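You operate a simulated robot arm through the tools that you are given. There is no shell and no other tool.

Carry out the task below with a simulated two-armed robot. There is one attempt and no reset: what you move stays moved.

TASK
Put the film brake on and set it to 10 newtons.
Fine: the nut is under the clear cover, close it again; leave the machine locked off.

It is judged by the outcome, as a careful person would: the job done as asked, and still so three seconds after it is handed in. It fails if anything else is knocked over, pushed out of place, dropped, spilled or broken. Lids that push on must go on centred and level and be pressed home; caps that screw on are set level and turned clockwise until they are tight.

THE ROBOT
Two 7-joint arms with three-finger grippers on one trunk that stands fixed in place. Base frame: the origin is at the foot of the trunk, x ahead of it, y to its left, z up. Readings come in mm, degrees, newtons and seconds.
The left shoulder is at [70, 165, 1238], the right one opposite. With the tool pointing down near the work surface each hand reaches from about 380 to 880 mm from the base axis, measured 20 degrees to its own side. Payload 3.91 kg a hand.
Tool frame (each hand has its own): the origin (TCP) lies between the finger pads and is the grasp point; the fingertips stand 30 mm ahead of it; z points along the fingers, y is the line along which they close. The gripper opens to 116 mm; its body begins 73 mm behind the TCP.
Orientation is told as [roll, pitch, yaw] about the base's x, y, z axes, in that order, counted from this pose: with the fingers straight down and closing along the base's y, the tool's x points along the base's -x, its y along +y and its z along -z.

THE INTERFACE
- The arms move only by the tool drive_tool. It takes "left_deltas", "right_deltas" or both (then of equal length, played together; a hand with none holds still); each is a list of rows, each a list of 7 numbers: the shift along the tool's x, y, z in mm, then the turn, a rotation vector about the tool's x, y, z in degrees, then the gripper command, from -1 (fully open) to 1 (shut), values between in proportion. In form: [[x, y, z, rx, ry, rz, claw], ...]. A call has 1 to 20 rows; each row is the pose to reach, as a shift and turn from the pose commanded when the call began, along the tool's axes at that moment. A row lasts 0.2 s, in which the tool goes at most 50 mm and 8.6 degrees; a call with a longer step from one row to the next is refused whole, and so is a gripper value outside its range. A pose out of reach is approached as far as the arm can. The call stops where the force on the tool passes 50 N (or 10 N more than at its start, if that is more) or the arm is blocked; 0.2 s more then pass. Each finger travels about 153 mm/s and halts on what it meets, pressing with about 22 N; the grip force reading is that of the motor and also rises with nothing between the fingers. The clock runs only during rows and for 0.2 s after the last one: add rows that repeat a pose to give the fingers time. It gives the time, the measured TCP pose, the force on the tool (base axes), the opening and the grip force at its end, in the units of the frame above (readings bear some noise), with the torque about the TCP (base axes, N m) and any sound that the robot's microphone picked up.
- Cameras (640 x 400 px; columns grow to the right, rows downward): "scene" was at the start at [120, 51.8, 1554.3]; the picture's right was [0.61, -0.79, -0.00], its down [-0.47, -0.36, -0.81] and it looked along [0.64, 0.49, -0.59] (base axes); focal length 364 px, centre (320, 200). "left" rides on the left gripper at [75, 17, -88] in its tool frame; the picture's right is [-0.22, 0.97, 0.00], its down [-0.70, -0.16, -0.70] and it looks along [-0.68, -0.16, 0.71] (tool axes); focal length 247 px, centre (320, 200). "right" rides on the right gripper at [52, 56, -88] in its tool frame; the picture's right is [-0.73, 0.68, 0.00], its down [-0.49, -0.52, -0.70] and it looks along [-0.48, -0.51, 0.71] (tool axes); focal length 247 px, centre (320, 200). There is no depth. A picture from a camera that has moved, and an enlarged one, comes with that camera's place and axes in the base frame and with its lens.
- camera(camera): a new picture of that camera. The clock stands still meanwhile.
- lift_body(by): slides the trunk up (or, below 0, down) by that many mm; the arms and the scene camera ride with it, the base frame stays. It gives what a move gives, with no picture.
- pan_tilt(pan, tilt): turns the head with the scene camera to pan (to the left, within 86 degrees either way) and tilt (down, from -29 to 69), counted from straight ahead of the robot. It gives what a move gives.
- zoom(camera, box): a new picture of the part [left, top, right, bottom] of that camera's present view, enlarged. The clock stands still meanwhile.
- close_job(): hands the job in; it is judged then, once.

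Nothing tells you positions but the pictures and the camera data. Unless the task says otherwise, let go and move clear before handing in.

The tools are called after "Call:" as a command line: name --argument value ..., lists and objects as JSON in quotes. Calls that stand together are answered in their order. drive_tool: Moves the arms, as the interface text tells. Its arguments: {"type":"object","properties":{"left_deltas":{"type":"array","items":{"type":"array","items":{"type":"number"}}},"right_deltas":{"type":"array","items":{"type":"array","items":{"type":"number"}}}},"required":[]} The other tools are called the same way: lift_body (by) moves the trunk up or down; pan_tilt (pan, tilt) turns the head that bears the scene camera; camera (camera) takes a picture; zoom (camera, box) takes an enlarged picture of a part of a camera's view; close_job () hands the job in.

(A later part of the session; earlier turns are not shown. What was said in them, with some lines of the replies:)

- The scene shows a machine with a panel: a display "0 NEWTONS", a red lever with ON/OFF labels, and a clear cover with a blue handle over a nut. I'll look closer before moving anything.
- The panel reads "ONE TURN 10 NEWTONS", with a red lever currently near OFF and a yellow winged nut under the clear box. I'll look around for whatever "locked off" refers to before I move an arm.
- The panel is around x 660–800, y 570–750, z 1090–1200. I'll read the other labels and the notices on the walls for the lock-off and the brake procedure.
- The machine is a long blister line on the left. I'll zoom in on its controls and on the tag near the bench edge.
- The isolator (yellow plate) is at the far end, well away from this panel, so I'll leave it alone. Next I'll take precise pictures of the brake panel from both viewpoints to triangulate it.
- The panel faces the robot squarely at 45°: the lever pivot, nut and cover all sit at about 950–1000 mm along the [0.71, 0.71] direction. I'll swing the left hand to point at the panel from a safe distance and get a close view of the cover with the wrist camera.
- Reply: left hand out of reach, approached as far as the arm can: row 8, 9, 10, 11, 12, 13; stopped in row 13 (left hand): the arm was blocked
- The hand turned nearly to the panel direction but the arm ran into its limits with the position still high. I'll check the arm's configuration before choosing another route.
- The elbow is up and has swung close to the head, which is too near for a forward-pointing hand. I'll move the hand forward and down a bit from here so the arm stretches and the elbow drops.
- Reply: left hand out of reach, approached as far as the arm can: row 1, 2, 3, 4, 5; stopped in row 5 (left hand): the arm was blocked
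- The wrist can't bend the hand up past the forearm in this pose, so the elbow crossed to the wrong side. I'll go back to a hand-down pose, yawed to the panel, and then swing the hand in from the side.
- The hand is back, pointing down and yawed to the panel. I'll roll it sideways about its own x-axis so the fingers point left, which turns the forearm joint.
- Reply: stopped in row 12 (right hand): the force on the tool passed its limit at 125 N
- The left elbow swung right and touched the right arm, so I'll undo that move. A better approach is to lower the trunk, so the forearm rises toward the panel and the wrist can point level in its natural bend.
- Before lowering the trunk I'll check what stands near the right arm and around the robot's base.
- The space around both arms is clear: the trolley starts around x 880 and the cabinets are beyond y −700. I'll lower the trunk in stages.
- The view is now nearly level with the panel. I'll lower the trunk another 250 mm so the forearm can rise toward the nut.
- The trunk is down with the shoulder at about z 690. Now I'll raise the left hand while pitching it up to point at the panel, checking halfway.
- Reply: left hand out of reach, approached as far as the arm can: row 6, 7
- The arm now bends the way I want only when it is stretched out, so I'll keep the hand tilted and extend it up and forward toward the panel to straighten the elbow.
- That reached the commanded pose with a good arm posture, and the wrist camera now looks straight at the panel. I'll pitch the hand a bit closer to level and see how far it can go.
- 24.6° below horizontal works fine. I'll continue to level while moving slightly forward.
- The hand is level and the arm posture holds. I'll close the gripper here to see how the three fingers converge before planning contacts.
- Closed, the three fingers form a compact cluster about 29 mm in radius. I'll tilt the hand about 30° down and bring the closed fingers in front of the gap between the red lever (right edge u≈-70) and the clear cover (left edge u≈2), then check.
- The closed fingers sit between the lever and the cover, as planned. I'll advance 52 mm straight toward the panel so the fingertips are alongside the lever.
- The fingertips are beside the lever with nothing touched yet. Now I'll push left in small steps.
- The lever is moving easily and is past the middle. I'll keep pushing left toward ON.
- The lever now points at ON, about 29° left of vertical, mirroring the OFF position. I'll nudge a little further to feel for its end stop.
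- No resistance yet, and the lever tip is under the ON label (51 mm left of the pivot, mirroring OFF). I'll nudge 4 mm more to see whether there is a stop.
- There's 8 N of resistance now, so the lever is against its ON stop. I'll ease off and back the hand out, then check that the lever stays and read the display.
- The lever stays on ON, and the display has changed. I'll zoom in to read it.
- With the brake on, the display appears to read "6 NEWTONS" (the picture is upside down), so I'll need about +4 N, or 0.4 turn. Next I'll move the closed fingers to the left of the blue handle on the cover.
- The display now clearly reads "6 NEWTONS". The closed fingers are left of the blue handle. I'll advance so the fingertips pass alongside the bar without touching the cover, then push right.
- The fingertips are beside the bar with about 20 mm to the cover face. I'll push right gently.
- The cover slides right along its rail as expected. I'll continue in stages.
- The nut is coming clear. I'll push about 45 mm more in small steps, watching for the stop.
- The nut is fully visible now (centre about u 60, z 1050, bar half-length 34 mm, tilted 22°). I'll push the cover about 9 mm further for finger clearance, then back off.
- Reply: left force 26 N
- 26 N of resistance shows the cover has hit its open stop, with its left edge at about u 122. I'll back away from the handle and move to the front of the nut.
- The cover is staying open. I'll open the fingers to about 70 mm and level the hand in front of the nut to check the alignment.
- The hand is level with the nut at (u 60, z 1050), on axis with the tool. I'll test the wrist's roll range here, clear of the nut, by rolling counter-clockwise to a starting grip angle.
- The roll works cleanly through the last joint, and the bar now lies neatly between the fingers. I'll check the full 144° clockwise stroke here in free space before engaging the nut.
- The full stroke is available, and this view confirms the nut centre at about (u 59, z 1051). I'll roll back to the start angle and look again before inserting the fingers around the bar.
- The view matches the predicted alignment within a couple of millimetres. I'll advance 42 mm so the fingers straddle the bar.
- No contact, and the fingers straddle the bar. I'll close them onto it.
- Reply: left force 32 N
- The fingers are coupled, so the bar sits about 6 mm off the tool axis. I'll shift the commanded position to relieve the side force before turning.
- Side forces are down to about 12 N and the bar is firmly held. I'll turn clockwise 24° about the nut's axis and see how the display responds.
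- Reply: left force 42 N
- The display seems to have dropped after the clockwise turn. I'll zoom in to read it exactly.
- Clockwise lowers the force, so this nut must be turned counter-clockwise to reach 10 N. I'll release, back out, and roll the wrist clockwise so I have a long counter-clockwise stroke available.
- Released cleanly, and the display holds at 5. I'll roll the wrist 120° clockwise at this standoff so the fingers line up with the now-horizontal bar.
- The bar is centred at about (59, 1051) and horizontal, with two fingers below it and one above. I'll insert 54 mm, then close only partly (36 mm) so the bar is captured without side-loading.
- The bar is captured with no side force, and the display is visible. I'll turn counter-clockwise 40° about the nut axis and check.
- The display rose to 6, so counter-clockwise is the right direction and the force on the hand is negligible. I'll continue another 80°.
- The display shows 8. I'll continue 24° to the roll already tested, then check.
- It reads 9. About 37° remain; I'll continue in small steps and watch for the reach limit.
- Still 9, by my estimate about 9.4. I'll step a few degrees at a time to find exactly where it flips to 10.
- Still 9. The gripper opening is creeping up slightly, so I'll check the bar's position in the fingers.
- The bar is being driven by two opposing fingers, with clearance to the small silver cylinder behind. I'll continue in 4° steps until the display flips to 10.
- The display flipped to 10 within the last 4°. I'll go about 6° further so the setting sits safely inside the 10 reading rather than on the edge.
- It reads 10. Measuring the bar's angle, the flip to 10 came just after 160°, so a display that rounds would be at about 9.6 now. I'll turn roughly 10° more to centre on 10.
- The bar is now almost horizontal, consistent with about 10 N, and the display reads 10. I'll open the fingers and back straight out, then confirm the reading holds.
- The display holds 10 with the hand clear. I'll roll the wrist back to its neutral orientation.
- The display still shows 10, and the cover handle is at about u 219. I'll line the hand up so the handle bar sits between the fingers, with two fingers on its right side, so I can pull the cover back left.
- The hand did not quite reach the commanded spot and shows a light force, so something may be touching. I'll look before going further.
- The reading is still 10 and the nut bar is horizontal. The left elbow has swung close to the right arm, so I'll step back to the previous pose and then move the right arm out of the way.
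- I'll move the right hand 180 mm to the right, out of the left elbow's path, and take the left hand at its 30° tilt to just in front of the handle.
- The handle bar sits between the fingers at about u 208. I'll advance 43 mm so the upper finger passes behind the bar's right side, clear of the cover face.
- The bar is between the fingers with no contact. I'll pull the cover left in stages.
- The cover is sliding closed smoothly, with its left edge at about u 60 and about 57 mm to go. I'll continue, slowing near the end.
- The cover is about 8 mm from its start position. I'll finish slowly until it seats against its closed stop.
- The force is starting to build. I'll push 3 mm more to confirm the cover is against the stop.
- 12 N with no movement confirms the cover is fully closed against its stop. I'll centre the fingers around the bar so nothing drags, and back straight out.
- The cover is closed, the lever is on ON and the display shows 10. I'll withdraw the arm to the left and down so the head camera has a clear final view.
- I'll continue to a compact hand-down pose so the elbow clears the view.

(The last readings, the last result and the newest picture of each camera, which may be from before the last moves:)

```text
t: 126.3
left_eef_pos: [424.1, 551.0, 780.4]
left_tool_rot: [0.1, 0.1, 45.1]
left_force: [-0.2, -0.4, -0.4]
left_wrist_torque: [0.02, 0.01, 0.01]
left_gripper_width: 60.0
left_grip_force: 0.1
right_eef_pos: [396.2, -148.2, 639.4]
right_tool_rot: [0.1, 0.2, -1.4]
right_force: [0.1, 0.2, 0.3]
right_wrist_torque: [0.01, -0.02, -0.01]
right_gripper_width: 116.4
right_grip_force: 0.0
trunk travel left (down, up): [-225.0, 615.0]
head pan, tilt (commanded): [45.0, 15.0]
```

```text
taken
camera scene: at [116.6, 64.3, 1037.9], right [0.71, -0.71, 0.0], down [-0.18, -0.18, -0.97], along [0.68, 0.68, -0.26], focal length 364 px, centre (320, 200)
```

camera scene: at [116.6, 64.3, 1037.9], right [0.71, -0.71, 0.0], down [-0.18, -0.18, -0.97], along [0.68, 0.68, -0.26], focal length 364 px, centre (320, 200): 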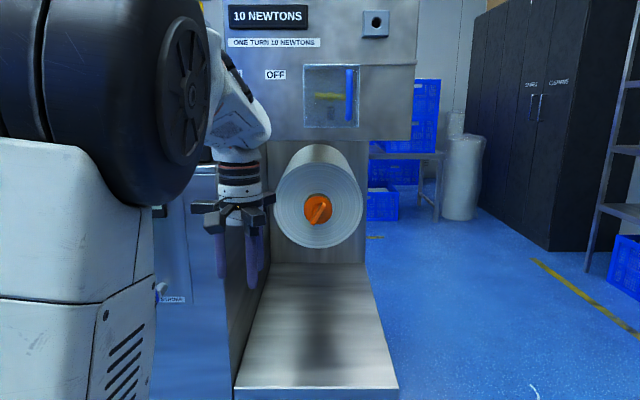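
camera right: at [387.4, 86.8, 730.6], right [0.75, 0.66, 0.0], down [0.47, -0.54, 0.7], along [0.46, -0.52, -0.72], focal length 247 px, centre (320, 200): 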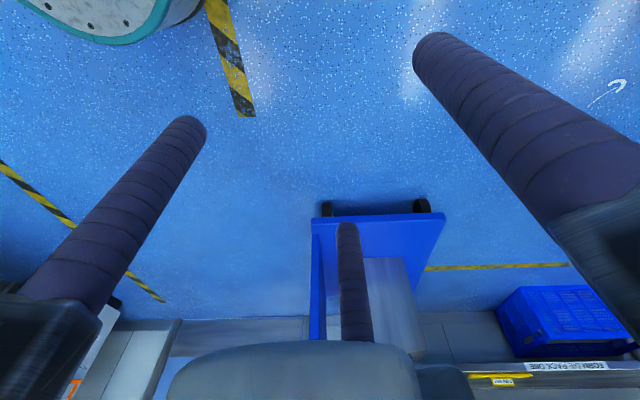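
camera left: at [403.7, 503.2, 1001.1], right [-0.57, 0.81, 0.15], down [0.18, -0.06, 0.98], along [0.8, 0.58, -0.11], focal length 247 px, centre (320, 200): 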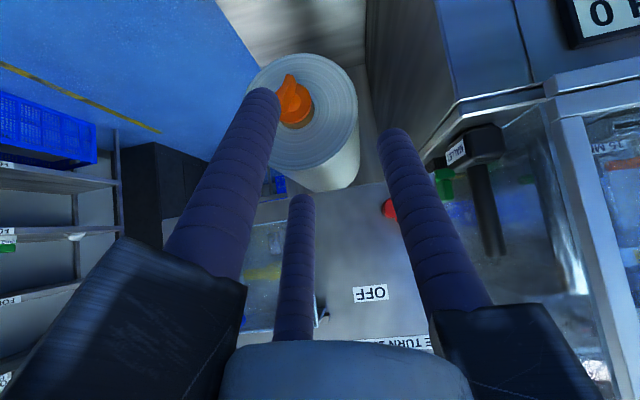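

The panel is in clear view. I'll zoom in to confirm the cover position, the display and the lever.

Call:
zoom --camera "scene" --box '[180, 0, 420, 150]'

Call:
camera --camera "left"

```text
2.67 times, centred on (300, 75) of scene
camera zoom: at [116.6, 64.3, 1037.9], right [0.71, -0.71, 0.0], down [-0.18, -0.18, -0.97], along [0.68, 0.68, -0.26], focal length 970 px, centre (373, 533)
```

zoom: 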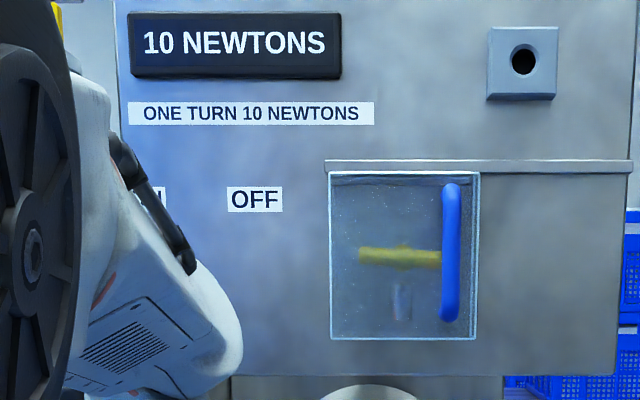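

```text
taken
camera left: at [358.6, 510.8, 868.7], right [-0.53, 0.85, 0.0], down [0.61, 0.38, 0.7], along [0.59, 0.37, -0.72], focal length 247 px, centre (320, 200)
```

left: 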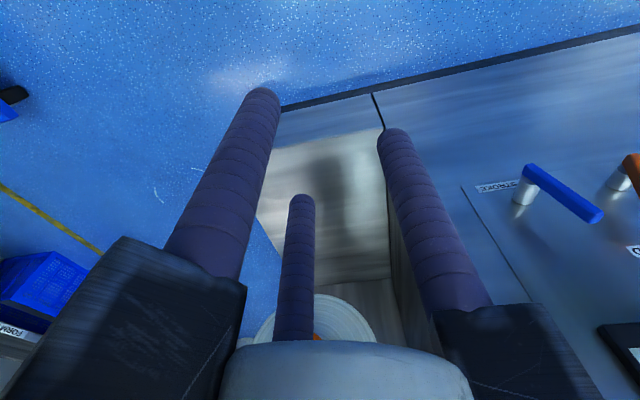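

The cover is back exactly where it was, the display reads 10, and the lever is on ON. Before handing in, I'll check the isolator end of the machine and the bench items to confirm nothing else changed.

Call:
pan_tilt --pan 86 --tilt 5

Call:
camera --camera "scene"

Call:
zoom --camera "scene" --box '[0, 120, 200, 245]'

```text
t: 127.4
left_eef_pos: [422.7, 551.6, 780.5]
left_tool_rot: [0.1, 0.1, 45.0]
left_force: [-0.2, -0.6, -0.1]
left_wrist_torque: [0.02, 0.01, -0.01]
left_gripper_width: 59.7
left_grip_force: 0.1
right_eef_pos: [396.5, -147.9, 638.7]
right_tool_rot: [0.1, 0.2, -1.4]
right_force: [0.4, -0.3, 0.8]
right_wrist_torque: [0.0, -0.02, -0.01]
right_gripper_width: 115.9
right_grip_force: 0.1
trunk travel left (down, up): [-225.0, 615.0]
head pan, tilt (commanded): [85.9, 5.0]
```

```text
taken
camera scene: at [57.1, 89.9, 1054.1], right [1.0, -0.07, 0.0], down [-0.01, -0.09, -1.0], along [0.07, 0.99, -0.09], focal length 364 px, centre (320, 200)
```

scene: 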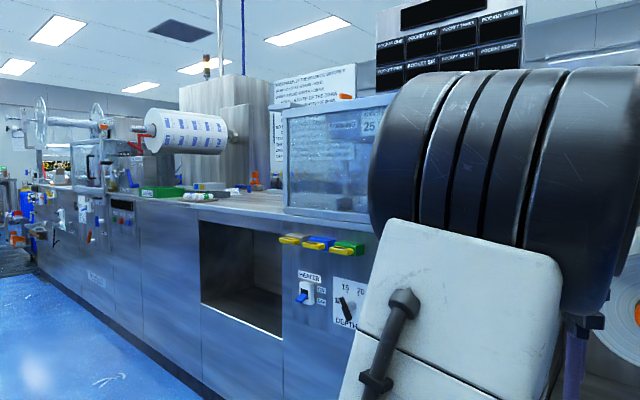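

```text
3.20 times, centred on (100, 182) of scene
camera zoom: at [57.1, 89.9, 1054.1], right [1.0, -0.07, 0.0], down [-0.01, -0.09, -1.0], along [0.07, 0.99, -0.09], focal length 1164 px, centre (1024, 256)
```

zoom: 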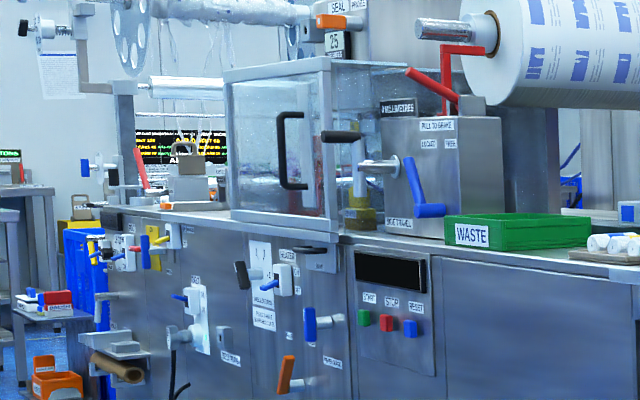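

The far end looks as it did at the start: the machine display is dark, the controls are untouched, and the bench items are in place. The film brake is ON and reads 10 N, the clear cover is closed, and both hands are clear, so I'm handing in.

Call:
close_job

```text
The job is handed in.
```

The film brake is on and set to 10 newtons, and the clear cover is closed over the nut again. I've handed the job in.

- **Brake:** I pushed the red lever from OFF to ON until it met its stop. The display then read 6 newtons.
- **Setting:** The nut raises the force when turned counter-clockwise. My first clockwise turn dropped it to 5, so I reversed and turned it until the display read 10. I went slightly past the point where it changed to 10, so it isn't sitting on the edge. It still read 10 after I let go and after the cover was closed. The display shows whole newtons only, so the exact value could be a few tenths either side of 10.
- **Cover:** I slid it right to reach the nut, then back left until it met its closed stop, the same position it started in.
- **Lock-off:** I did not touch the isolator or anything else on the machine. Its main display was still dark at the end.

Early on, the left arm's elbow bumped the right arm. It touched only the robot itself, and nothing else was moved or knocked.
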